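You operate a simulated robot arm through the tools that you are given. There is no shell and no other tool. Be economical: measure what you need, move in short steps, check, and stop when the job is done.

You are at the controls of a simulated two-armed robot. One attempt, no reset.

Task
Tip the skinned ink out of the yellow press tin into the waste ink bin.
Fine: lid off on to the mixing mat; shut the waste ink bin again and stand the tin in the drip tray.

Only the result counts: the job must be done as asked and must still hold three seconds after the hand-in. Knocking over, shifting, dropping, spilling or breaking anything else fails it. Lids that push on must go on centred and level and be pressed home; caps that screw on are set level and turned clockwise until they are tight.

Robot
Two 7-joint arms with two-finger parallel grippers on one trunk, on a base that drives. Base frame: it is fixed to the floor where the robot stands at the start and does not move with it; the origin is under the middle of the robot, x ahead of it, y to its left, z up. Readings come in m, rad, newtons and seconds.
The left shoulder is at the start at [0.07, 0.163, 1.145], the right one opposite. Places, roughly: mixing mat [0.5, 0, 0.9]; waste ink bin lid [0.8, 0.7, 1]; waste ink bin [0.8, 0.7, 0.9]; thinner pump [0.9, 0.2, 1.2]; hardener pump [0.9, 0.1, 1.2]; white pump [0.9, 0, 1.2]; blue pump [0.9, -0.1, 1.2]; yellow pump [0.9, -0.3, 1.2]. Payload 3.43 kg a hand.
Tool frame (each hand has its own): the origin (TCP) lies between the finger pads and is the grasp point; the fingertips stand 0.034 m ahead of it; z points along the fingers, y is the line along which they close. The gripper opens to 0.128 m. The fingers are 0.024 m wide and 0.012 m thick; the gripper's body (0.048 by 0.13 m) begins 0.096 m behind the TCP.
Orientation is that of the tool frame in the base frame, as [roll, pitch, yaw] about the fixed x, y, z axes, in that order (R = Rz(yaw) Ry(pitch) Rx(roll)). With the fingers straight down and closing along the base's y, the tool's x points along the base's -x, its y along +y and its z along -z.

Tools
- The arms move only by the tool drive_tool. It takes "left_commands", "right_commands" or both (then of equal length, played together; a hand with none holds still); each is one flat list of numbers, 7 for each row, row after row: the turn, a rotation vector about the tool's x, y, z in rad, then the shift along the tool's x, y, z in m, then the finger opening in m, from 0 to 0.128. In form: [wx, wy, wz, x, y, z, hand, wx, wy, wz, x, y, z, hand, ...]. A call has 1 to 20 rows; each row is the pose to reach, as a shift and turn from the pose commanded when the call began, along the tool's axes at that moment. Each row takes 0.2 s and may step no farther than 0.05 m and 0.15 rad from the row before; otherwise, or with a gripper value out of range, the whole call is refused. A pose out of reach is approached as far as the arm can. The call stops where the force on the tool passes 40 N (or 10 N more than at its start, if that is more) or the arm is blocked; 0.2 s more then pass. The fingers move at their own pace (about 0.153 m/s each) and stop on an object; they squeeze with about 31 N. The grip force told is the motor's: it shows also when the fingers shut on nothing. Time passes only in rows, and 0.2 s behind the last, so rows that repeat a pose let the fingers close. It gives the time, the measured TCP pose, the force on the tool (base axes), the opening and the grip force at its end, in the units of the frame above (readings bear some noise).
- Cameras (640 x 400 px; columns grow to the right, rows downward): "scene" is now at [0.1445, 0.0016, 1.4169]; the picture's right is [-0.05, -1.00, 0.00], its down [-0.32, 0.01, -0.95] and it looks along [0.95, -0.04, -0.32] (base axes); focal length 214 px, centre (320, 200). "left" rides on the left gripper at [0.076, 0.011, -0.16] in its tool frame; the picture's right is [-0.15, 0.99, 0.00], its down [-0.88, -0.13, -0.46] and it looks along [-0.45, -0.07, 0.89] (tool axes); focal length 234 px, centre (320, 200). "right" rides on the right gripper at [0.076, -0.011, -0.16] in its tool frame; the picture's right is [0.15, 0.99, 0.00], its down [-0.88, 0.13, -0.46] and it looks along [-0.45, 0.07, 0.89] (tool axes); focal length 234 px, centre (320, 200).
- camera(camera): a new picture of that camera. It takes no simulated time.
- lift_body(by): slides the trunk up (or, below 0, down) by that many m; the arms and the scene camera ride with it, the base frame stays. It gives what a move gives, with no picture.
- roll_base(legs): drives the robot by 1 to 6 legs, each [ahead, left, turn to the left] in m, m and rad, along the robot's own axes; the way and the turn of a leg run together, so that a leg with both is an arc; at most 1.5 m and 3.142 rad a leg. The arms and the cameras ride along, it lands a little off, and it stops where it bumps. It gives what a move gives.
- turn_head(pan, tilt): turns the head with the scene camera to pan (to the left, within 1.501 rad either way) and tilt (down, from -0.506 to 1.204), counted from straight ahead of the robot. It gives what a move gives.
- measure_at(camera, pixels): for up to 12 pixels [column, row] of the newest picture of that camera ("zoom" is the newest enlarged one), the place [x, y, z] in the base frame of the surface seen there, good to about 0.003 m, but the place of the scene camera against the robot may be out by one fixed shift of up to 0.025 m in any direction. It takes no simulated time.
- inspect(camera, box): a new picture of the part [left, top, right, bottom] of that camera's present view, enlarged. It takes no simulated time.
- finish_job(): hands the job in; it is judged then, once.

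Go step by step. Measure first, check grasps and placings, and put right what went wrong. The budget is 80 turns and 58 pictures, counting those below and the enlarged ones. Unless the task says otherwise, let go and move clear before handing in, and close with one line.

The tools are called after "Emit:" as name(argument=value, ...) on one line, values as JSON. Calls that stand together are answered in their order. drive_tool: Moves the arms, as the interface text tells. Its arguments: {"type":"object","properties":{"left_commands":{"type":"array","items":{"type":"number"}},"right_commands":{"type":"array","items":{"type":"number"}}},"required":[]} The other tools are called the same way: lift_body (by) slides the trunk up or down; roll_base (legs) drives the base; turn_head (pan, tilt) turns the head that bears the scene camera; camera (camera) takes a picture; measure_at (camera, pixels) gives the place of the surface under pixels of a picture; inspect (camera, box) takes an enlarged picture of a part of a camera's view; finish_job () hands the job in.

At the start:

```text
time: 0.0
left_tool_pos: [0.3694, 0.369, 1.3788]
left_tcp_rot: [3.14, 0.0, 3.141]
left_force: [0.8, 0.8, 0.5]
left_gripper_width: 0.1282
left_grip_force: 0.1
right_tool_pos: [0.3604, 0.0025, 1.3988]
right_tcp_rot: [3.141, 0.001, -3.141]
right_force: [-0.8, -0.5, -0.3]
right_gripper_width: 0.128
right_grip_force: 0.1
trunk travel left (down, up): [-0.625, 0.315]
robot x, y, heading: [-0.0009, -0.0024, 0.002]
head pan, tilt: [-0.045, 0.33]
```

scene: 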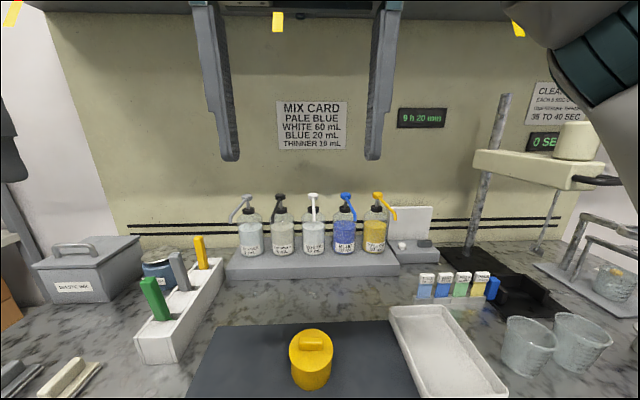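
right: 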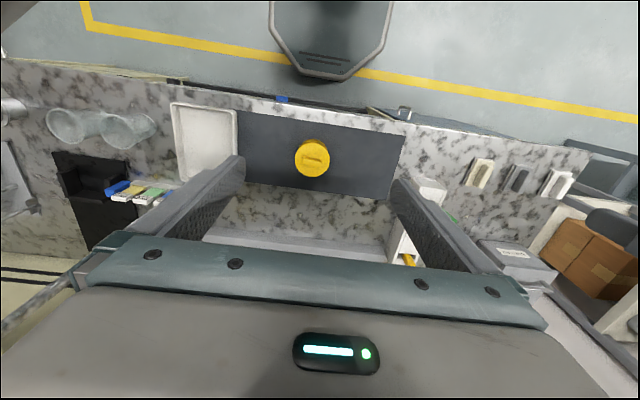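
left: 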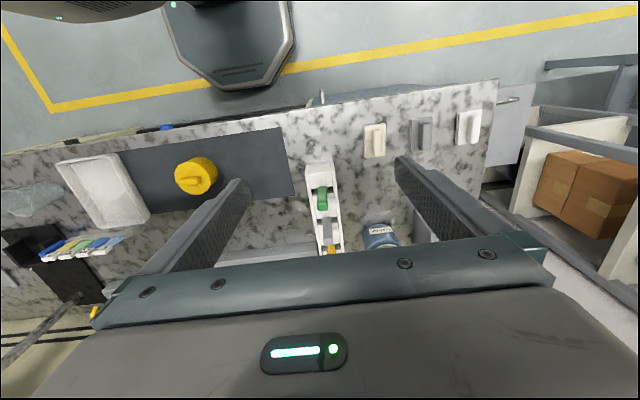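

The scene shows the yellow tin with lid on the mat at about (311,360), the bin at (85,270), and a white tray at (445,350). I'll measure them and look closer.

Emit:
measure_at(camera="scene", pixels=[[311, 340], [311, 378], [230, 370], [445, 350], [400, 312], [480, 390], [75, 245], [75, 260], [40, 265], [135, 240], [90, 290], [525, 290]])

Emit:
measure_at(camera="right", pixels=[[313, 158], [313, 173], [297, 160], [330, 160], [260, 150], [205, 150], [180, 105], [232, 112], [190, 190], [232, 180]])

Emit:
inspect(camera="scene", box=[0, 200, 240, 350])

Emit:
inspect(camera="scene", box=[240, 300, 400, 400])

```text
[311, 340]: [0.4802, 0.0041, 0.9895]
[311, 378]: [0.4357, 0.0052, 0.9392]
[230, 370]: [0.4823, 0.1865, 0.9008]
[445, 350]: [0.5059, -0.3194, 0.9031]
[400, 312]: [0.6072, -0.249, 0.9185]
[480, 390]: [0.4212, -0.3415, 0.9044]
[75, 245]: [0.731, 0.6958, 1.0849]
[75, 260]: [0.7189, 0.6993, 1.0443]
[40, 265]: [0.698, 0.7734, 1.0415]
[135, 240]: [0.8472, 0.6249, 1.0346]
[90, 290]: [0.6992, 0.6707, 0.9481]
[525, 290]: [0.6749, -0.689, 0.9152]
```

```text
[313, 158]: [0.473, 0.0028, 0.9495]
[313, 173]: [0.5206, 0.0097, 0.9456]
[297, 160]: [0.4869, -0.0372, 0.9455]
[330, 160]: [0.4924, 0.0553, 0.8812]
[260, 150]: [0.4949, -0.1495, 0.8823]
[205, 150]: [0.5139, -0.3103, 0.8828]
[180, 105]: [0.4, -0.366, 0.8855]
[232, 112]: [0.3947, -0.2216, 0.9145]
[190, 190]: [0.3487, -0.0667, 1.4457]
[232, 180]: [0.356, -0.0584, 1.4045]
```

```text
2.67 times, centred on (120, 275) of scene
```

zoom: 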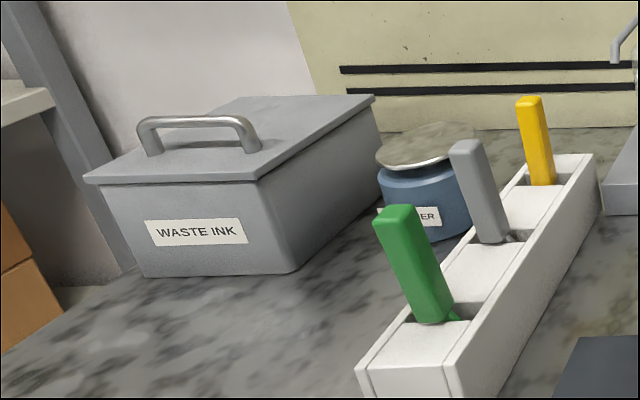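

```text
4.00 times, centred on (320, 350) of scene
```

zoom: 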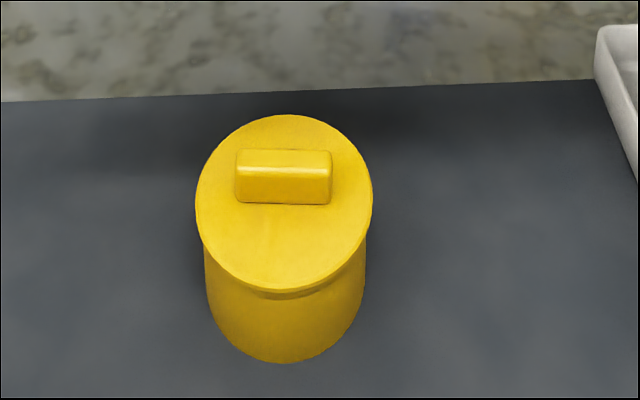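

The hand cameras put the mat at z≈0.882 (the scene camera reads ~0.018 high). I'll bring the right hand nearer above the tin and look at it closely.

Emit:
drive_tool(right_commands=[0, 0, 0, -0.03, 0, 0.05, 0.128, 0, 0, 0, -0.06, 0, 0.1, 0.128, 0, 0, 0, -0.09, 0, 0.14, 0.128, 0, 0, 0, -0.12, 0, 0.18, 0.128, 0, 0, 0, -0.12, 0, 0.22, 0.128, 0, 0, 0, -0.12, 0, 0.25, 0.128])

Emit:
camera(camera="right")

```text
refused: row 1 steps farther than a row can; nothing moved
```

```text
52 pictures are left
```

right: 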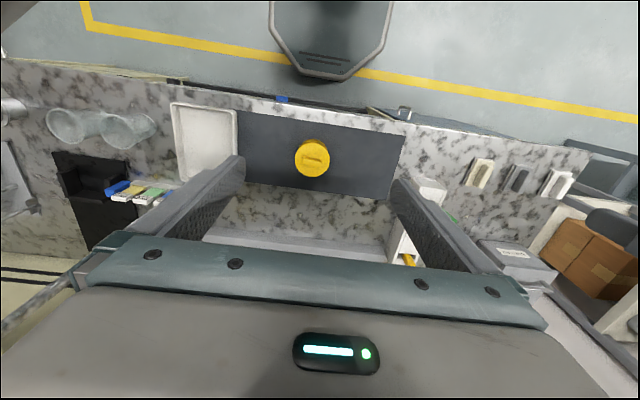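

That step was too long; I'll use smaller ones.

Emit:
drive_tool(right_commands=[0, 0, 0, -0.024, 0, 0.04, 0.128, 0, 0, 0, -0.048, 0, 0.08, 0.128, 0, 0, 0, -0.072, 0, 0.12, 0.128, 0, 0, 0, -0.096, 0, 0.16, 0.128, 0, 0, 0, -0.12, 0, 0.2, 0.128, 0, 0, 0, -0.12, 0, 0.24, 0.128])

Emit:
camera(camera="right")

```text
time: 1.4
left_tool_pos: [0.3697, 0.3685, 1.3781]
left_tcp_rot: [-3.141, -0.001, -3.14]
left_force: [0.2, -0.1, 0.2]
left_gripper_width: 0.1281
left_grip_force: 0.0
right_tool_pos: [0.4799, 0.0021, 1.1577]
right_tcp_rot: [-3.141, 0.0, -3.14]
right_force: [-0.4, 0.0, 0.2]
right_gripper_width: 0.1278
right_grip_force: 0.1
trunk travel left (down, up): [-0.625, 0.315]
robot x, y, heading: [-0.0002, -0.0024, -0.002]
head pan, tilt: [-0.045, 0.33]
```

```text
51 pictures are left
```

right: 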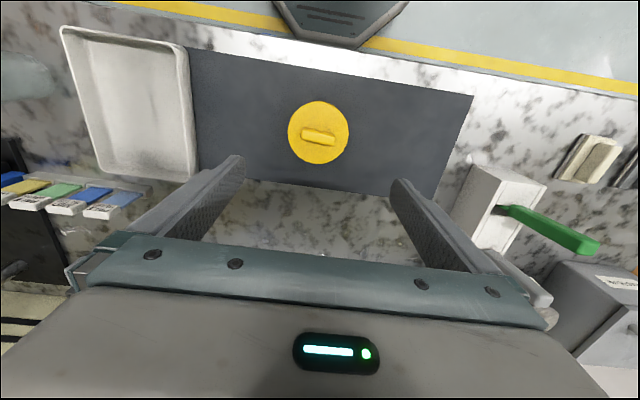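

Emit:
inspect(camera="right", box=[270, 80, 366, 180])

Emit:
measure_at(camera="right", pixels=[[304, 134], [318, 137], [332, 138], [291, 132], [347, 132], [318, 105], [318, 160], [230, 120], [88, 60], [140, 120], [190, 60], [130, 100]])

```text
4.00 times, centred on (318, 130) of right
```

zoom: 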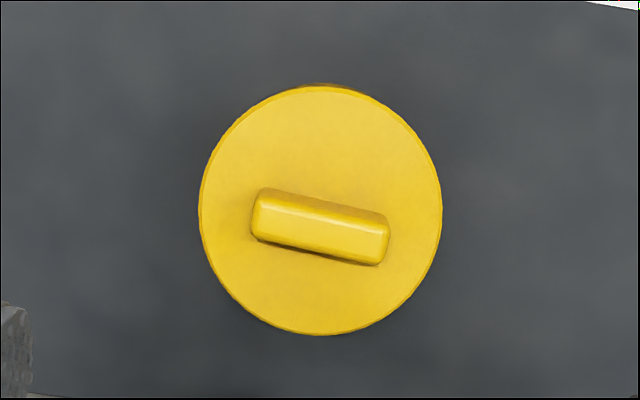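

```text
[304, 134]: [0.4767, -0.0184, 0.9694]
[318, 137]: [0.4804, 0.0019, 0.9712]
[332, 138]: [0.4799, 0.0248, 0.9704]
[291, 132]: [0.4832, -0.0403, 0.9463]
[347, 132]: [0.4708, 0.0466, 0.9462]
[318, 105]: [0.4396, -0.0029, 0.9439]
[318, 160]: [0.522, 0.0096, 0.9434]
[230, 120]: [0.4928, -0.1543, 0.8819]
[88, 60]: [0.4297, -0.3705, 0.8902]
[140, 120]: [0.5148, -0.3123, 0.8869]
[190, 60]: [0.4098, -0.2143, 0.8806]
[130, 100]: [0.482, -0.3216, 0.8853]
```

The knob lies along base y, centred at (0.480, 0.003), with its top at 0.970 and the lid top at 0.9455. I'll lower the right hand to TCP z≈0.984 and close on the knob ends.

Emit:
drive_tool(right_commands=[0, 0, 0, 0, 0, 0.045, 0.09, 0, 0, 0, 0, 0, 0.09, 0.09, 0, 0, 0, 0, 0, 0.135, 0.09, 0, 0, 0, 0, 0, 0.16, 0.09, 0, 0, 0, 0, 0, 0.174, 0.09, 0, 0, 0, 0, 0, 0.174, 0.0, 0, 0, 0, 0, 0, 0.174, 0.0, 0, 0, 0, 0, 0, 0.174, 0.0])

Emit:
inspect(camera="right", box=[180, 60, 460, 250])

```text
time: 3.2
left_tool_pos: [0.3692, 0.3682, 1.3778]
left_tcp_rot: [-3.141, -0.001, -3.14]
left_force: [0.3, -1.1, 0.1]
left_gripper_width: 0.1279
left_grip_force: 0.1
right_tool_pos: [0.4812, 0.0036, 0.9856]
right_tcp_rot: [3.141, 0.0, 3.141]
right_force: [1.1, 1.4, -0.6]
right_gripper_width: 0.0513
right_grip_force: 30.7
trunk travel left (down, up): [-0.625, 0.315]
robot x, y, heading: [0.002, 0.0028, -0.003]
head pan, tilt: [-0.045, 0.33]
```

```text
2.11 times, centred on (320, 155) of right
```

zoom: 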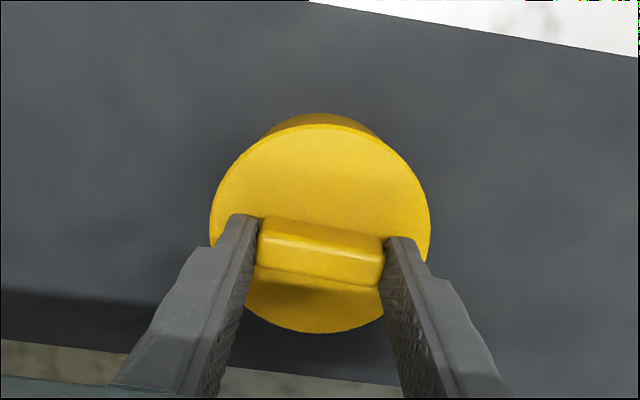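

Grip is firm on the knob (opening 0.0513). Now I'll lift gently and see whether the lid comes off.

Emit:
drive_tool(right_commands=[0, 0, 0, 0, 0, -0.005, 0, 0, 0, 0, 0, 0, -0.01, 0, 0, 0, 0, 0, 0, -0.02, 0, 0, 0, 0, 0, 0, -0.03, 0, 0, 0, 0, 0, 0, -0.04, 0])

Emit:
inspect(camera="scene", box=[240, 280, 400, 400])

```text
time: 4.4
left_tool_pos: [0.3693, 0.368, 1.3788]
left_tcp_rot: [3.141, 0.0, -3.141]
left_force: [0.1, 0.0, -0.7]
left_gripper_width: 0.128
left_grip_force: 0.2
right_tool_pos: [0.4799, 0.0037, 1.0261]
right_tcp_rot: [-3.142, 0.0, -3.142]
right_force: [0.6, 0.3, -2.7]
right_gripper_width: 0.051
right_grip_force: 30.9
trunk travel left (down, up): [-0.625, 0.315]
robot x, y, heading: [0.0002, 0.0043, 0.002]
head pan, tilt: [-0.045, 0.33]
```

```text
3.33 times, centred on (320, 340) of scene
```

zoom: 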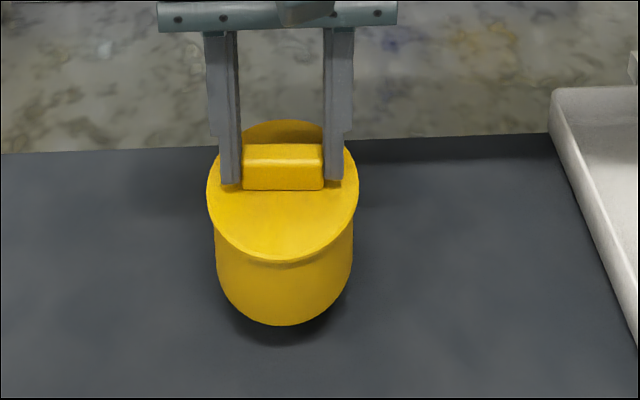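

The shadow and the ~2.7 N weight show the whole tin rose, so the lid is tight. I'll set it back down and turn the left hand to hold the body while I pull.

Emit:
drive_tool(right_commands=[0, 0, 0, 0, 0, 0.01, 0, 0, 0, 0, 0, 0, 0.02, 0, 0, 0, 0, 0, 0, 0.03, 0, 0, 0, 0, 0, 0, 0.036, 0, 0, 0, 0, 0, 0, 0.0405, 0, 0, 0, 0, 0, 0, 0.0405, 0, 0, 0, 0, 0, 0, 0.0405, 0, 0, 0, 0, 0, 0, 0.0405, 0, 0, 0, 0, 0, 0, 0.0405, 0, 0, 0, 0, 0, 0, 0.0405, 0, 0, 0, 0, 0, 0, 0.0405, 0, 0, 0, 0, 0, 0, 0.0405, 0], left_commands=[0, 0, -0.14, 0, 0, 0, 0.128, 0, 0, -0.28, 0, 0, 0, 0.128, 0, 0, -0.42, 0, 0, 0, 0.128, 0, 0, -0.56, 0, 0, 0, 0.128, 0, 0, -0.7, 0, 0, 0, 0.128, 0, 0, -0.84, 0, 0, 0, 0.128, 0, 0, -0.98, 0, 0, 0, 0.128, 0, 0, -1.12, 0, 0, 0, 0.128, 0, 0, -1.26, 0, 0, 0, 0.128, 0, 0, -1.4, 0, 0, 0, 0.128, 0, 0, -1.5, 0, 0, 0, 0.128, 0, 0, -1.571, 0, 0, 0, 0.128])

```text
time: 7.0
left_tool_pos: [0.369, 0.3681, 1.3777]
left_tcp_rot: [-3.141, 0.0, -1.569]
left_force: [0.1, 0.0, 0.5]
left_gripper_width: 0.1279
left_grip_force: 0.1
right_tool_pos: [0.4804, 0.0033, 0.9847]
right_tcp_rot: [3.142, -0.001, 3.141]
right_force: [-0.2, 0.2, -1.1]
right_gripper_width: 0.051
right_grip_force: 30.9
trunk travel left (down, up): [-0.625, 0.315]
robot x, y, heading: [0.0016, 0.0014, -0.001]
head pan, tilt: [-0.045, 0.33]
```

Left hand yawed correctly. I'll check where the knife holder stands before bringing the left arm in from the left.

Emit:
camera(camera="scene")

Emit:
measure_at(camera="scene", pixels=[[150, 282], [158, 315], [140, 350], [178, 355], [178, 255], [220, 262], [160, 262], [60, 375], [65, 250], [100, 250]])

```text
47 pictures are left
```

scene: 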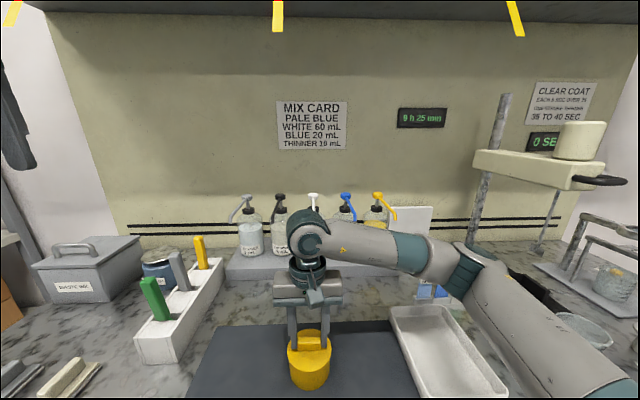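

```text
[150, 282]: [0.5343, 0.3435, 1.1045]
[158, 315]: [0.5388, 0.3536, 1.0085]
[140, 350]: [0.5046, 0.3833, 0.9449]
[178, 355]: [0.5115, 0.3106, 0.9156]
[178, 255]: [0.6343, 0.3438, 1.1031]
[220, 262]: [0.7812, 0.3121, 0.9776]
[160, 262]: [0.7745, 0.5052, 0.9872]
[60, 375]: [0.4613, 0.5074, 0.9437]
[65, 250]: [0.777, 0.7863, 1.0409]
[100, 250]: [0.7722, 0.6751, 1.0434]
```

The green knife stands at about (0.53, 0.35), so I'll come in diagonally (30° off −y) with the forearm on the robot's side of it. First comes more yaw with a move to above the pre-grasp point.

Emit:
drive_tool(left_commands=[0, 0, -0.1, 0.03, -0.006, 0.022, 0.128, 0, 0, -0.2, 0.06, -0.012, 0.044, 0.128, 0, 0, -0.3, 0.09, -0.018, 0.066, 0.128, 0, 0, -0.4, 0.12, -0.022, 0.09, 0.128, 0, 0, -0.5, 0.15, -0.028, 0.11, 0.128, 0, 0, -0.524, 0.168, -0.03, 0.128, 0.128])

```text
time: 8.4
left_tool_pos: [0.3997, 0.1998, 1.2502]
left_tcp_rot: [3.142, 0.001, -1.045]
left_force: [0.4, 0.1, 0.9]
left_gripper_width: 0.1279
left_grip_force: 0.1
right_tool_pos: [0.4814, 0.0038, 0.9856]
right_tcp_rot: [-3.141, 0.0, 3.141]
right_force: [0.7, -0.1, -0.8]
right_gripper_width: 0.0509
right_grip_force: 30.9
trunk travel left (down, up): [-0.625, 0.315]
robot x, y, heading: [0.0011, -0.0011, -0.001]
head pan, tilt: [-0.045, 0.33]
```

Emit:
drive_tool(left_commands=[0, 0.136, 0, 0.008, 0.003, 0.032, 0.128, 0, 0.272, 0, 0.016, 0.006, 0.064, 0.128, 0, 0.407, 0, 0.023, 0.01, 0.096, 0.128, 0, 0.543, 0, 0.031, 0.013, 0.128, 0.128, 0, 0.679, 0, 0.039, 0.016, 0.16, 0.128, 0, 0.815, 0, 0.047, 0.019, 0.192, 0.128, 0, 0.95, 0, 0.054, 0.022, 0.224, 0.128, 0, 1.086, 0, 0.062, 0.026, 0.256, 0.128, 0, 1.222, 0, 0.07, 0.029, 0.287, 0.128])

Emit:
camera(camera="scene")

Emit:
camera(camera="left")

```text
time: 10.4
left_tool_pos: [0.4535, 0.1432, 0.9423]
left_tcp_rot: [3.139, -1.222, -1.047]
left_force: [-0.3, 0.5, 0.3]
left_gripper_width: 0.1278
left_grip_force: 0.1
left hand out of reach, approached as far as the arm can: row 5, 6, 7, 8, 9
right_tool_pos: [0.4816, 0.0037, 0.9845]
right_tcp_rot: [3.142, -0.001, 3.141]
right_force: [1.0, 1.7, -1.3]
right_gripper_width: 0.051
right_grip_force: 31.4
trunk travel left (down, up): [-0.625, 0.315]
robot x, y, heading: [-0.0001, -0.0002, -0.001]
head pan, tilt: [-0.045, 0.33]
```

```text
46 pictures are left
```

scene: 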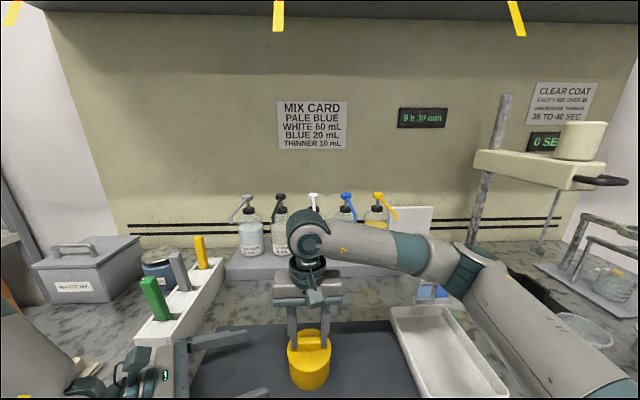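

```text
45 pictures are left
```

left: 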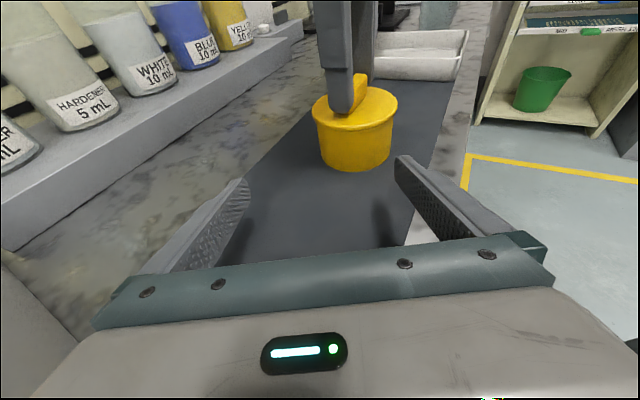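

The left hand stopped 4 cm off its pre-grasp goal, but its orientation is right. I'll make a small test move to learn which pose new commands count from.

Emit:
drive_tool(left_commands=[0, 0, 0, 0, 0.0, 0.02, 0.128])

```text
time: 10.8
left_tool_pos: [0.4625, 0.1258, 0.9352]
left_tcp_rot: [3.141, -1.224, -1.044]
left_force: [-0.5, -0.3, -0.3]
left_gripper_width: 0.1279
left_grip_force: 0.0
right_tool_pos: [0.4806, 0.0037, 0.9862]
right_tcp_rot: [-3.14, 0.0, -3.14]
right_force: [0.9, 0.2, 0.8]
right_gripper_width: 0.0507
right_grip_force: 31.3
trunk travel left (down, up): [-0.625, 0.315]
robot x, y, heading: [0.0006, 0.0028, -0.0]
head pan, tilt: [-0.045, 0.33]
```

Commands count from the actual pose. I'll shift sideways to line up while advancing slightly.

Emit:
drive_tool(left_commands=[0, 0, 0, 0.01, 0.023, 0.01, 0.128, 0, 0, 0, 0.0175, 0.046, 0.02, 0.128, 0, 0, 0, 0.0175, 0.046, 0.03, 0.128])

Emit:
camera(camera="left")

```text
time: 11.6
left_tool_pos: [0.4621, 0.0749, 0.9318]
left_tcp_rot: [3.137, -1.222, -1.043]
left_force: [0.8, 0.7, -0.4]
left_gripper_width: 0.1281
left_grip_force: 0.1
left hand out of reach, approached as far as the arm can: row 1, 2, 3
right_tool_pos: [0.4805, 0.0034, 0.9847]
right_tcp_rot: [-3.141, -0.002, -3.141]
right_force: [0.0, 0.0, -0.1]
right_gripper_width: 0.0507
right_grip_force: 31.0
trunk travel left (down, up): [-0.625, 0.315]
robot x, y, heading: [-0.0019, 0.0023, 0.0]
head pan, tilt: [-0.045, 0.33]
```

```text
44 pictures are left
```

left: 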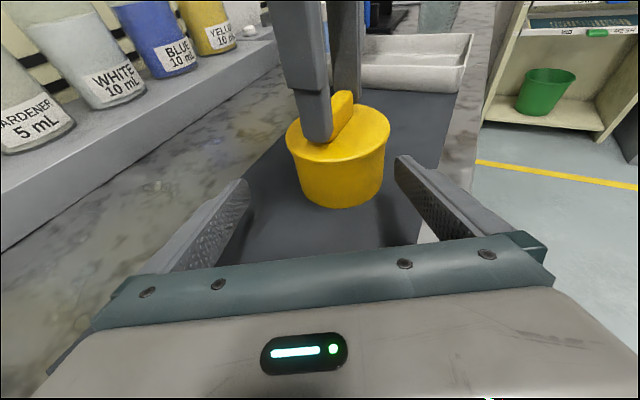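

Tin sits between the fingers, slightly right in the picture. I'll advance the remaining 7 cm while centring.

Emit:
drive_tool(left_commands=[0, 0, 0, 0.002, 0.01, 0.015, 0.128, 0, 0, 0, 0.004, 0.018, 0.03, 0.128, 0, 0, 0, 0.0055, 0.02, 0.045, 0.128, 0, 0, 0, 0.0055, 0.02, 0.06, 0.128, 0, 0, 0, 0.0055, 0.02, 0.0735, 0.128])

Emit:
camera(camera="left")

```text
time: 12.8
left_tool_pos: [0.4811, 0.0372, 0.9431]
left_tcp_rot: [3.137, -1.223, -1.042]
left_force: [-6.4, -0.9, -0.4]
left_gripper_width: 0.1277
left_grip_force: 0.1
left hand out of reach, approached as far as the arm can: row 2, 3, 4, 5
right_tool_pos: [0.4813, 0.0044, 0.9851]
right_tcp_rot: [3.142, 0.0, 3.14]
right_force: [7.0, 1.4, -1.9]
right_gripper_width: 0.051
right_grip_force: 31.7
trunk travel left (down, up): [-0.625, 0.315]
robot x, y, heading: [0.001, -0.0015, -0.003]
head pan, tilt: [-0.045, 0.33]
```

```text
43 pictures are left
```

left: 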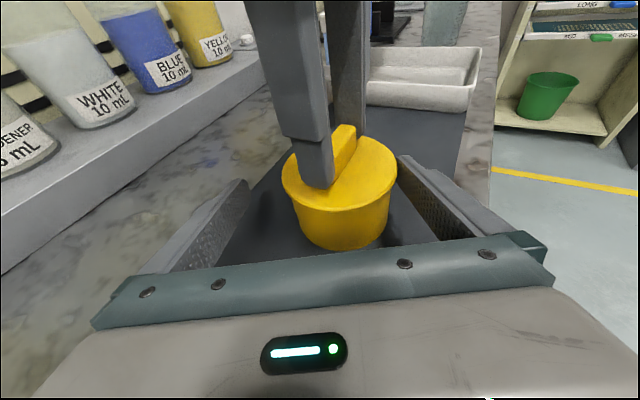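

The left arm runs out of its folded reach here and its finger leans on the lid (6 N, z 0.943). I'll back the left hand off, then lift and carry the tin by its knob to a place where the left reaches it in the air.

Emit:
drive_tool(left_commands=[0, 0, 0, 0, 0, -0.02, 0.128, 0, 0, 0, 0, -0.005, -0.05, 0.128, 0, 0, 0, 0, -0.02, -0.09, 0.128, 0, 0, 0, 0, -0.03, -0.12, 0.128])

Emit:
camera(camera="left")

```text
time: 13.8
left_tool_pos: [0.4624, 0.1546, 0.9828]
left_tcp_rot: [3.138, -1.223, -1.048]
left_force: [0.2, -0.1, 0.2]
left_gripper_width: 0.1281
left_grip_force: 0.0
left hand out of reach, approached as far as the arm can: row 2, 3, 4
right_tool_pos: [0.4798, 0.0033, 0.9848]
right_tcp_rot: [-3.141, -0.001, 3.141]
right_force: [-0.5, 0.5, -2.7]
right_gripper_width: 0.0508
right_grip_force: 30.8
trunk travel left (down, up): [-0.625, 0.315]
robot x, y, heading: [-0.0017, -0.0018, -0.002]
head pan, tilt: [-0.045, 0.33]
```

```text
42 pictures are left
```

left: 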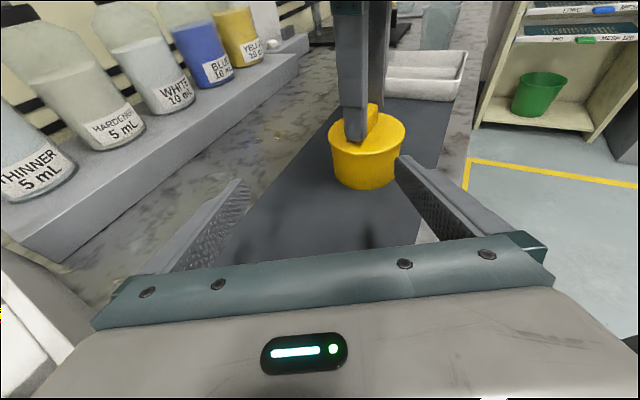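

Left is clear. Now the right lifts the tin 16 cm and carries it 10 cm ahead, and the left rises with it.

Emit:
drive_tool(right_commands=[0, 0, 0, 0, 0, -0.02, 0, 0, 0, 0, 0, 0, -0.05, 0, 0, 0, 0, -0.01, 0, -0.08, 0, 0, 0, 0, -0.035, 0, -0.11, 0, 0, 0, 0, -0.06, 0, -0.13, 0, 0, 0, 0, -0.085, 0, -0.15, 0, 0, 0, 0, -0.1, 0, -0.16, 0, 0, 0, 0, -0.1, 0, -0.16, 0], left_commands=[0, 0, 0, 0.02, -0.01, -0.01, 0.128, 0, 0, 0, 0.04, -0.02, -0.02, 0.128, 0, 0, 0, 0.06, -0.03, -0.03, 0.128, 0, 0, 0, 0.08, -0.04, -0.045, 0.128, 0, 0, 0, 0.1, -0.05, -0.06, 0.128, 0, 0, 0, 0.114, -0.06, -0.066, 0.128, 0, 0, 0, 0.114, -0.06, -0.066, 0.128, 0, 0, 0, 0.114, -0.06, -0.066, 0.128])

Emit:
camera(camera="left")

Emit:
camera(camera="scene")

```text
time: 15.6
left_tool_pos: [0.5029, 0.2029, 1.1111]
left_tcp_rot: [3.14, -1.221, -1.043]
left_force: [-0.5, -0.7, -0.3]
left_gripper_width: 0.1282
left_grip_force: 0.0
right_tool_pos: [0.5812, 0.0043, 1.146]
right_tcp_rot: [-3.14, 0.001, -3.139]
right_force: [-0.8, -0.5, -2.6]
right_gripper_width: 0.0509
right_grip_force: 31.2
trunk travel left (down, up): [-0.625, 0.315]
robot x, y, heading: [0.0017, 0.005, 0.003]
head pan, tilt: [-0.045, 0.33]
```

```text
41 pictures are left
```

left: 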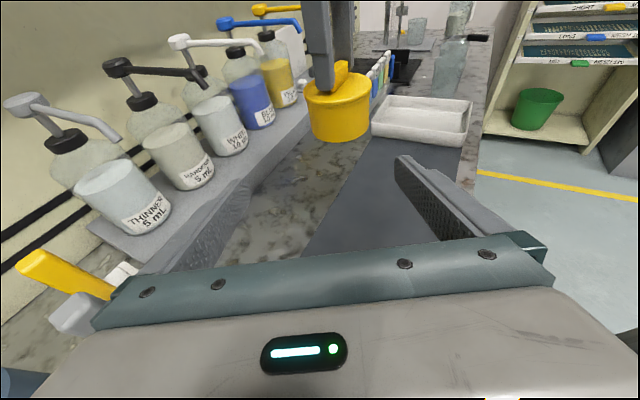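

```text
40 pictures are left
```

scene: 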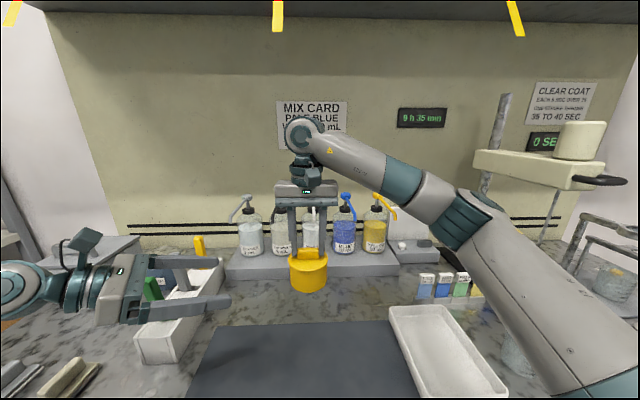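

The tin hangs level at (0.581, 0.004) with its middle at z≈1.07, and the left is clear. I'll align the left and advance part way.

Emit:
drive_tool(left_commands=[0, 0, 0, 0.01, 0.01, 0.02, 0.128, 0, 0, 0, 0.02, 0.02, 0.04, 0.128, 0, 0, 0, 0.03, 0.03, 0.06, 0.128, 0, 0, 0, 0.0337, 0.032, 0.09, 0.128, 0, 0, 0, 0.0337, 0.032, 0.12, 0.128])

Emit:
camera(camera="left")

```text
time: 16.8
left_tool_pos: [0.5388, 0.0797, 1.1008]
left_tcp_rot: [3.138, -1.223, -1.041]
left_force: [-0.1, -0.1, -0.5]
left_gripper_width: 0.1281
left_grip_force: 0.0
right_tool_pos: [0.5809, 0.0036, 1.1445]
right_tcp_rot: [3.139, -0.002, -3.141]
right_force: [-0.4, -0.2, -1.3]
right_gripper_width: 0.0507
right_grip_force: 30.7
trunk travel left (down, up): [-0.625, 0.315]
robot x, y, heading: [-0.0012, 0.0011, 0.005]
head pan, tilt: [-0.045, 0.33]
```

```text
39 pictures are left
```

left: 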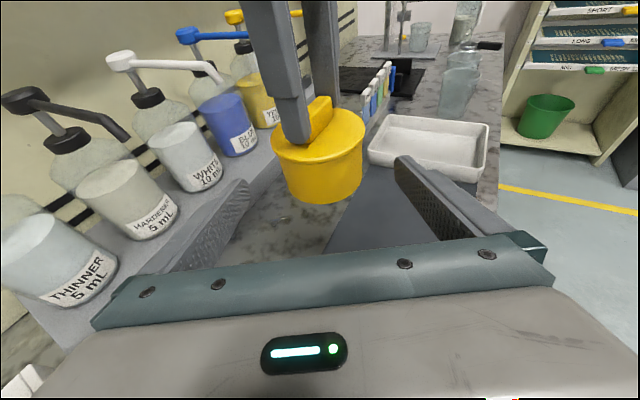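

Aligned. I'll advance the last 9 cm, without closing yet.

Emit:
drive_tool(left_commands=[0, 0, 0, 0, 0.0015, 0.025, 0.128, 0, 0, 0, 0, 0.0015, 0.05, 0.128, 0, 0, 0, 0, 0.0015, 0.075, 0.128, 0, 0, 0, 0, 0.0015, 0.092, 0.128])

Emit:
camera(camera="left")

```text
time: 17.8
left_tool_pos: [0.5813, 0.0048, 1.0689]
left_tcp_rot: [3.136, -1.221, -1.038]
left_force: [-0.4, 0.0, 0.6]
left_gripper_width: 0.128
left_grip_force: 0.1
right_tool_pos: [0.5815, 0.0034, 1.1455]
right_tcp_rot: [-3.141, -0.003, 3.139]
right_force: [0.5, 0.1, -3.2]
right_gripper_width: 0.0506
right_grip_force: 30.8
trunk travel left (down, up): [-0.625, 0.315]
robot x, y, heading: [0.0014, -0.0016, -0.005]
head pan, tilt: [-0.045, 0.33]
```

```text
38 pictures are left
```

left: 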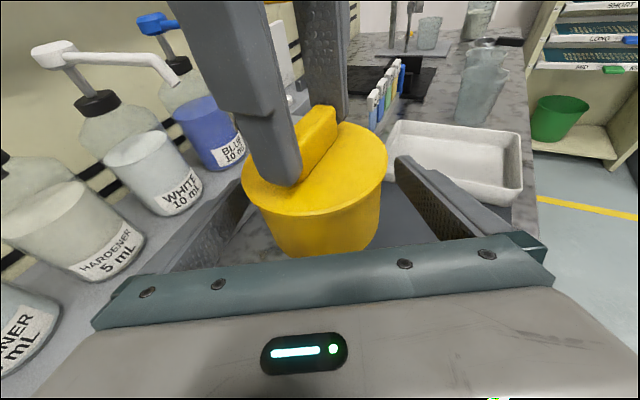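

The body is between the left fingers and no force is felt. I'll close the left.

Emit:
drive_tool(left_commands=[0, 0, 0, 0, 0, 0, 0.09, 0, 0, 0, 0, 0, 0, 0.07, 0, 0, 0, 0, 0, 0, 0.0, 0, 0, 0, 0, 0, 0, 0.0])

Emit:
camera(camera="left")

```text
time: 18.8
left_tool_pos: [0.5801, 0.0044, 1.0698]
left_tcp_rot: [3.138, -1.222, -1.042]
left_force: [5.6, 0.1, 0.4]
left_gripper_width: 0.0912
left_grip_force: 31.0
right_tool_pos: [0.5816, 0.0037, 1.1448]
right_tcp_rot: [3.141, -0.001, 3.141]
right_force: [-5.2, 0.3, -0.8]
right_gripper_width: 0.0508
right_grip_force: 30.6
trunk travel left (down, up): [-0.625, 0.315]
robot x, y, heading: [0.0027, -0.0002, 0.0]
head pan, tilt: [-0.045, 0.33]
```

```text
37 pictures are left
```

left: 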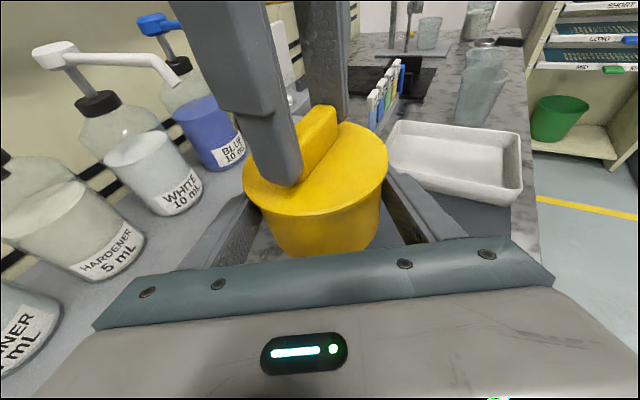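

The opening reads 0.091, close to the lid's own diameter, so I want to see whether the pads touch the lid skirt or the body.

Emit:
inspect(camera="scene", box=[250, 220, 370, 310])

Emit:
inspect(camera="left", box=[200, 120, 440, 270])

```text
4.44 times, centred on (310, 265) of scene
```

zoom: 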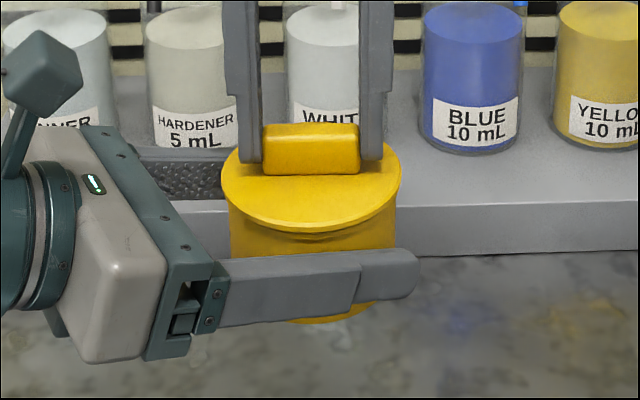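

```text
2.67 times, centred on (320, 195) of left
```

zoom: 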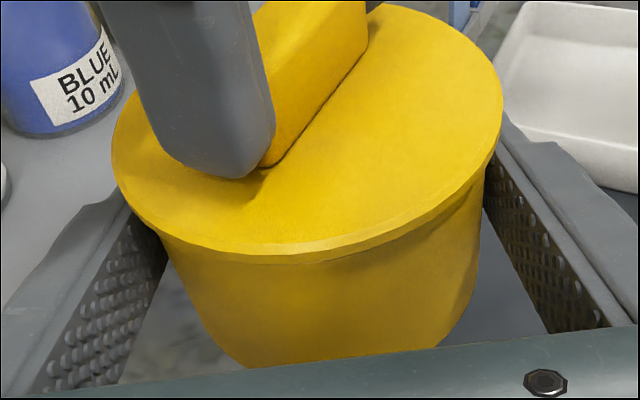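

The lid is a thin disc and the left pads are on the body. I'll pull the lid up in small steps.

Emit:
drive_tool(right_commands=[0, 0, 0, 0, 0, -0.003, 0, 0, 0, 0, 0, 0, -0.006, 0, 0, 0, 0, 0, 0, -0.01, 0, 0, 0, 0, 0, 0, -0.015, 0, 0, 0, 0, 0, 0, -0.02, 0])

Emit:
inspect(camera="scene", box=[250, 220, 370, 310])

```text
time: 20.0
left_tool_pos: [0.5796, 0.005, 1.0709]
left_tcp_rot: [3.14, -1.222, -1.043]
left_force: [-0.4, 0.6, -1.0]
left_gripper_width: 0.0909
left_grip_force: 31.2
right_tool_pos: [0.5798, 0.0044, 1.1657]
right_tcp_rot: [3.141, -0.001, 3.141]
right_force: [0.0, 0.9, 0.4]
right_gripper_width: 0.0506
right_grip_force: 30.8
trunk travel left (down, up): [-0.625, 0.315]
robot x, y, heading: [0.0071, -0.0006, 0.003]
head pan, tilt: [-0.045, 0.33]
```

```text
4.44 times, centred on (310, 265) of scene
```

zoom: 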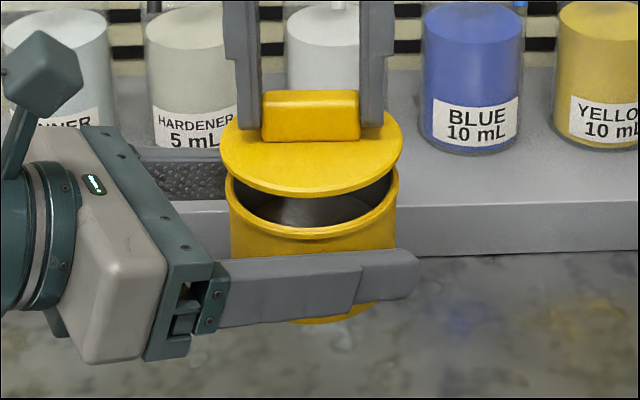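

The lid is off (the tin rim is open in the zoom). I'll carry it over to (0.49, −0.115) above the mat and lower to just above it.

Emit:
drive_tool(right_commands=[0, 0, 0, 0, 0, -0.025, 0, 0, 0, 0, 0, -0.03, -0.03, 0, 0, 0, 0, 0, -0.07, -0.03, 0, 0, 0, 0, 0.02, -0.11, -0.03, 0, 0, 0, 0, 0.06, -0.119, -0.02, 0, 0, 0, 0, 0.09, -0.119, 0.01, 0, 0, 0, 0, 0.09, -0.119, 0.055, 0, 0, 0, 0, 0.09, -0.119, 0.1, 0, 0, 0, 0, 0.09, -0.119, 0.14, 0, 0, 0, 0, 0.09, -0.119, 0.18, 0, 0, 0, 0, 0.09, -0.119, 0.21, 0])

Emit:
camera(camera="right")

Emit:
camera(camera="scene")

```text
time: 22.4
left_tool_pos: [0.5793, 0.0038, 1.0707]
left_tcp_rot: [3.138, -1.221, -1.044]
left_force: [0.3, 0.0, 0.2]
left_gripper_width: 0.0912
left_grip_force: 30.9
right_tool_pos: [0.4914, -0.1157, 0.955]
right_tcp_rot: [3.14, -0.001, 3.141]
right_force: [0.0, 1.2, 0.0]
right_gripper_width: 0.0503
right_grip_force: 31.3
trunk travel left (down, up): [-0.625, 0.315]
robot x, y, heading: [-0.0044, -0.0022, 0.001]
head pan, tilt: [-0.045, 0.33]
```

```text
33 pictures are left
```

right: 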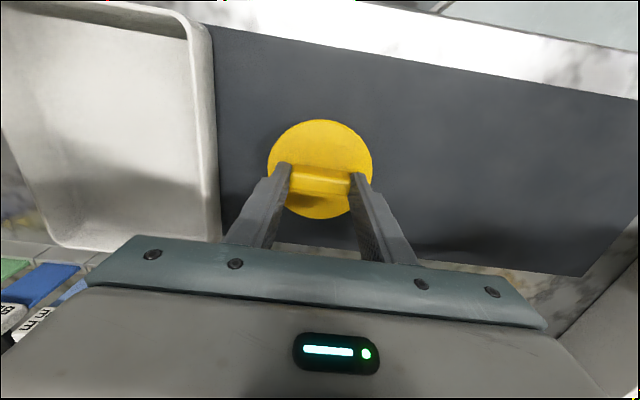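

```text
32 pictures are left
```

scene: 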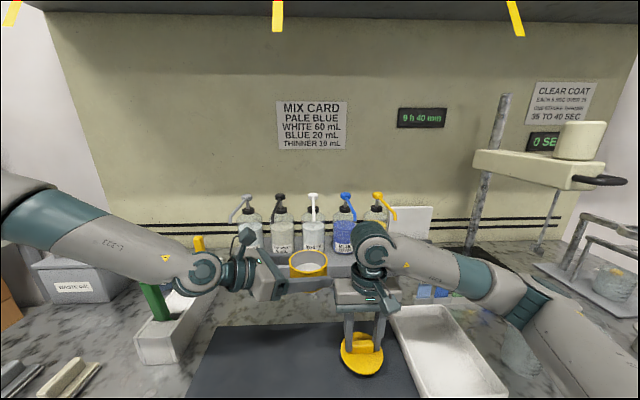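

The lid hangs level just above the mat. I'll lower it slowly.

Emit:
drive_tool(right_commands=[0, 0, 0, 0, 0, 0.005, 0, 0, 0, 0, 0, 0, 0.01, 0, 0, 0, 0, 0, 0, 0.014, 0, 0, 0, 0, 0, 0, 0.018, 0, 0, 0, 0, 0, 0, 0.02, 0])

```text
time: 23.6
left_tool_pos: [0.5813, 0.0043, 1.0708]
left_tcp_rot: [3.139, -1.221, -1.044]
left_force: [-0.3, 0.2, -0.7]
left_gripper_width: 0.0911
left_grip_force: 31.4
right_tool_pos: [0.4903, -0.1152, 0.9352]
right_tcp_rot: [3.141, 0.001, -3.141]
right_force: [-0.6, 0.6, -0.6]
right_gripper_width: 0.0507
right_grip_force: 30.7
trunk travel left (down, up): [-0.625, 0.315]
robot x, y, heading: [0.0011, 0.002, -0.004]
head pan, tilt: [-0.045, 0.33]
```

Emit:
drive_tool(right_commands=[0, 0, 0, 0, 0, 0.002, 0, 0, 0, 0, 0, 0, 0.004, 0, 0, 0, 0, 0, 0, 0.006, 0, 0, 0, 0, 0, 0, 0.008, 0])

Emit:
inspect(camera="scene", box=[300, 310, 420, 400])

```text
time: 24.6
left_tool_pos: [0.5798, 0.0049, 1.072]
left_tcp_rot: [3.141, -1.223, -1.044]
left_force: [-0.4, -0.3, 0.2]
left_gripper_width: 0.0913
left_grip_force: 30.9
right_tool_pos: [0.4907, -0.1157, 0.9294]
right_tcp_rot: [3.141, 0.001, -3.142]
right_force: [4.3, -1.7, 24.3]
right_gripper_width: 0.0509
right_grip_force: 31.1
trunk travel left (down, up): [-0.625, 0.315]
robot x, y, heading: [0.0017, -0.0007, -0.005]
head pan, tilt: [-0.045, 0.33]
```

```text
4.44 times, centred on (360, 355) of scene
```

zoom: 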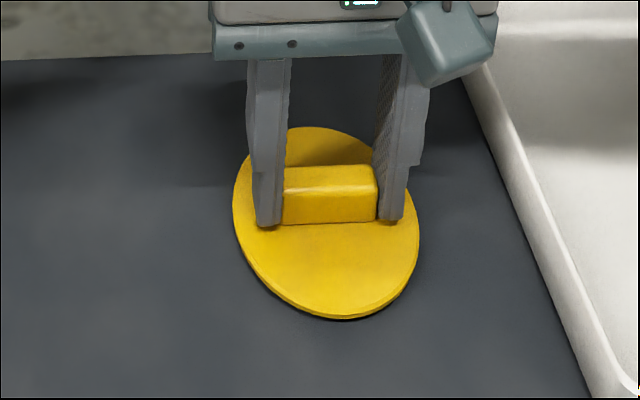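

Contact felt (24 N): the lid rests on the mat. I'll ease off, open and rise clear.

Emit:
drive_tool(right_commands=[0, 0, 0, 0, 0, -0.002, 0, 0, 0, 0, 0, 0, -0.002, 0.09, 0, 0, 0, 0, 0, -0.002, 0.09, 0, 0, 0, 0, 0, -0.04, 0.09, 0, 0, 0, 0, 0, -0.085, 0.09, 0, 0, 0, 0, 0, -0.13, 0.09, 0, 0, 0, 0, 0, -0.17, 0.09, 0, 0, 0, 0, 0, -0.21, 0.09, 0, 0, 0, 0, 0, -0.25, 0.09])

Emit:
turn_head(pan=0.75, tilt=0.45)

Emit:
camera(camera="scene")

Emit:
camera(camera="right")

```text
time: 26.6
left_tool_pos: [0.5793, 0.0055, 1.0716]
left_tcp_rot: [3.141, -1.224, -1.046]
left_force: [0.0, -0.2, -0.2]
left_gripper_width: 0.0911
left_grip_force: 31.2
right_tool_pos: [0.4899, -0.1145, 1.1784]
right_tcp_rot: [3.14, 0.0, -3.142]
right_force: [0.5, -0.2, 0.4]
right_gripper_width: 0.0896
right_grip_force: 0.1
trunk travel left (down, up): [-0.625, 0.315]
robot x, y, heading: [-0.0024, 0.0005, 0.003]
head pan, tilt: [-0.045, 0.33]
```

```text
time: 27.7
left_tool_pos: [0.5795, 0.005, 1.0694]
left_tcp_rot: [3.139, -1.222, -1.044]
left_force: [0.1, -0.6, -0.3]
left_gripper_width: 0.0912
left_grip_force: 31.0
right_tool_pos: [0.4897, -0.1171, 1.1785]
right_tcp_rot: [3.141, 0.0, -3.141]
right_force: [-0.1, -0.8, 0.3]
right_gripper_width: 0.09
right_grip_force: 0.0
trunk travel left (down, up): [-0.625, 0.315]
robot x, y, heading: [-0.0008, -0.0013, -0.001]
head pan, tilt: [0.75, 0.45]
```

```text
30 pictures are left
```

scene: 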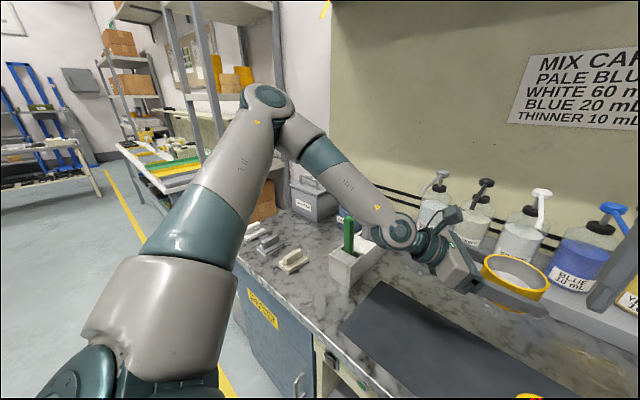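

```text
29 pictures are left
```

right: 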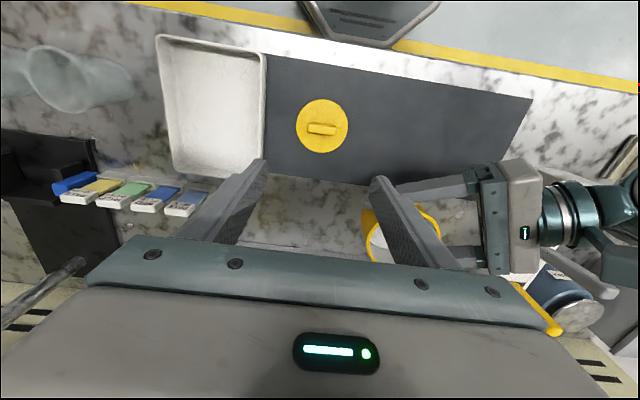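

The lid lies level on the mat and the left holds the open tin. Before driving I'll measure the shelf post, bin region, counter edge and my base.

Emit:
measure_at(camera="scene", pixels=[[279, 130], [268, 170], [200, 100], [315, 185], [300, 205], [270, 200], [240, 262], [293, 60], [265, 95], [348, 220], [310, 213], [338, 205]])

Emit:
measure_at(camera="right", pixels=[[360, 40], [400, 45], [340, 35], [450, 65], [450, 30]])

Emit:
inspect(camera="scene", box=[220, 140, 380, 240])

```text
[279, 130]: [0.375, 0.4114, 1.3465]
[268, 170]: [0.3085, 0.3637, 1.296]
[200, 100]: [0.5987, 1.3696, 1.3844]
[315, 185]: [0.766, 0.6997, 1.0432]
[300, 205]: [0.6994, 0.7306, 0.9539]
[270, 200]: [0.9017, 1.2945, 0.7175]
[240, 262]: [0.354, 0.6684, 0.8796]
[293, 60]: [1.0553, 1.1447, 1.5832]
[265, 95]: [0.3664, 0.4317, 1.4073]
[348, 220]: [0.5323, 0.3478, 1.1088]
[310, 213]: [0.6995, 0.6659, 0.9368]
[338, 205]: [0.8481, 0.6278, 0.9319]
```

```text
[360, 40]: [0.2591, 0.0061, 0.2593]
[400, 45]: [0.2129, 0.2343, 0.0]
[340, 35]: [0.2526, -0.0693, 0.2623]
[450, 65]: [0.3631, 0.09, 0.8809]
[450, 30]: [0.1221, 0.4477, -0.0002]
```

```text
4.00 times, centred on (300, 190) of scene
```

zoom: 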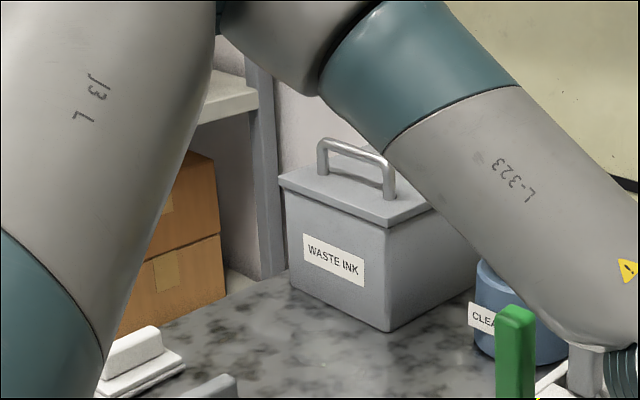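

The base front is at x≈0.26 and the counter at 0.36; the path to the left is clear if I raise over the knives. I'll raise the trunk 0.12 and drive left 0.6.

Emit:
lift_body(by=0.12)

Emit:
roll_base(legs=[[0, 0.6, 0]])

Emit:
turn_head(pan=0.1, tilt=0.55)

Emit:
camera(camera="scene")

```text
time: 29.2
left_tool_pos: [0.5804, 0.0046, 1.1901]
left_tcp_rot: [3.139, -1.222, -1.044]
left_force: [-0.1, -0.7, -1.6]
left_gripper_width: 0.0912
left_grip_force: 30.8
right_tool_pos: [0.4915, -0.1149, 1.2981]
right_tcp_rot: [-3.14, -0.001, 3.14]
right_force: [0.5, 0.0, -0.5]
right_gripper_width: 0.0899
right_grip_force: 0.1
trunk travel left (down, up): [-0.745, 0.195]
robot x, y, heading: [0.0017, -0.0009, -0.003]
head pan, tilt: [0.75, 0.45]
```

```text
time: 32.6
left_tool_pos: [0.5793, 0.6027, 1.1913]
left_tcp_rot: [3.141, -1.222, -1.047]
left_force: [-0.5, -0.4, -1.8]
left_gripper_width: 0.0909
left_grip_force: 31.3
right_tool_pos: [0.4914, 0.4827, 1.2975]
right_tcp_rot: [3.141, 0.0, 3.14]
right_force: [-0.8, -1.0, -0.3]
right_gripper_width: 0.0902
right_grip_force: 0.0
trunk travel left (down, up): [-0.745, 0.195]
robot x, y, heading: [0.0024, 0.5975, -0.005]
head pan, tilt: [0.75, 0.45]
```

```text
time: 33.6
left_tool_pos: [0.58, 0.6038, 1.1909]
left_tcp_rot: [3.14, -1.221, -1.045]
left_force: [0.1, 0.3, -1.8]
left_gripper_width: 0.0909
left_grip_force: 31.2
right_tool_pos: [0.4914, 0.4834, 1.2964]
right_tcp_rot: [3.141, -0.002, 3.141]
right_force: [-0.1, 0.9, -0.1]
right_gripper_width: 0.0902
right_grip_force: 0.0
trunk travel left (down, up): [-0.745, 0.195]
robot x, y, heading: [0.0022, 0.5988, 0.001]
head pan, tilt: [0.099, 0.55]
```

```text
27 pictures are left
```

scene: 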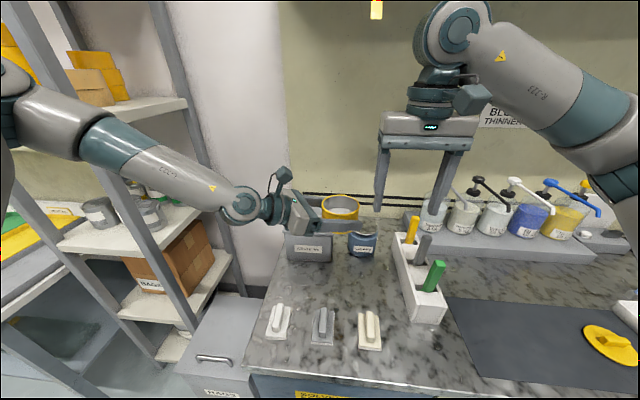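

The left arm blocks the bin from the head camera, so I'll swing the tin back to the left (kept upright) and bring the right hand over the bin to view it with its own camera.

Emit:
drive_tool(left_commands=[0, 0, 0, -0.014, -0.01, -0.038, 0, 0, 0, 0, -0.028, -0.019, -0.076, 0, 0, 0, 0, -0.042, -0.029, -0.115, 0, 0, 0, 0, -0.056, -0.038, -0.153, 0, 0, 0, 0, -0.0695, -0.048, -0.191, 0, 0, 0, 0, -0.0695, -0.048, -0.191, 0, 0, 0, 0, -0.0695, -0.048, -0.191, 0, 0, 0, 0, -0.0695, -0.048, -0.191, 0], right_commands=[0, 0, 0, 0, 0, 0, 0.128, 0, 0, 0, -0.02, 0.01, 0, 0.128, 0, 0, 0, -0.05, 0.04, 0, 0.128, 0, 0, 0, -0.08, 0.07, 0, 0.128, 0, 0, 0, -0.11, 0.105, 0, 0.128, 0, 0, 0, -0.14, 0.14, 0, 0.128, 0, 0, 0, -0.16, 0.18, 0, 0.128, 0, 0, 0, -0.17, 0.21, 0, 0.128])

Emit:
camera(camera="right")

Emit:
camera(camera="scene")

```text
time: 35.5
left_tool_pos: [0.5202, 0.8067, 1.1911]
left_tcp_rot: [3.137, -1.224, -1.043]
left_force: [-0.6, 0.1, -2.5]
left_gripper_width: 0.0908
left_grip_force: 31.1
right_tool_pos: [0.6595, 0.6961, 1.2976]
right_tcp_rot: [-3.141, 0.001, 3.14]
right_force: [0.3, -0.1, 0.0]
right_gripper_width: 0.1281
right_grip_force: 0.0
trunk travel left (down, up): [-0.745, 0.195]
robot x, y, heading: [-0.0005, 0.5992, 0.001]
head pan, tilt: [0.099, 0.55]
```

```text
26 pictures are left
```

right: 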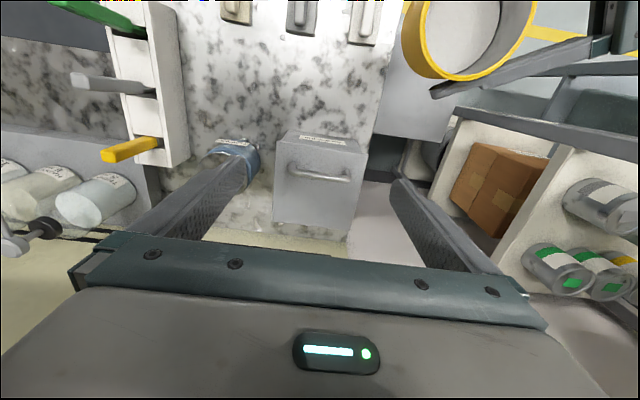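

```text
25 pictures are left
```

scene: 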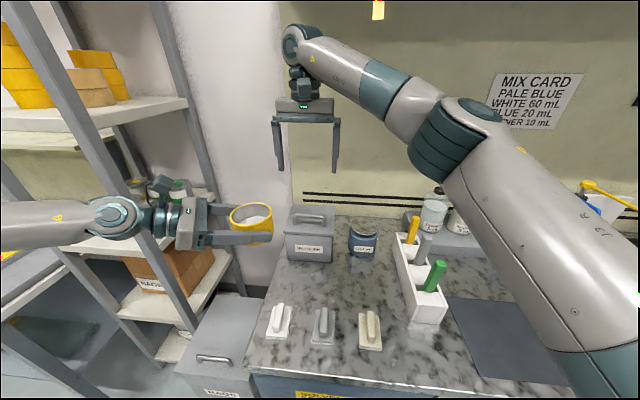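

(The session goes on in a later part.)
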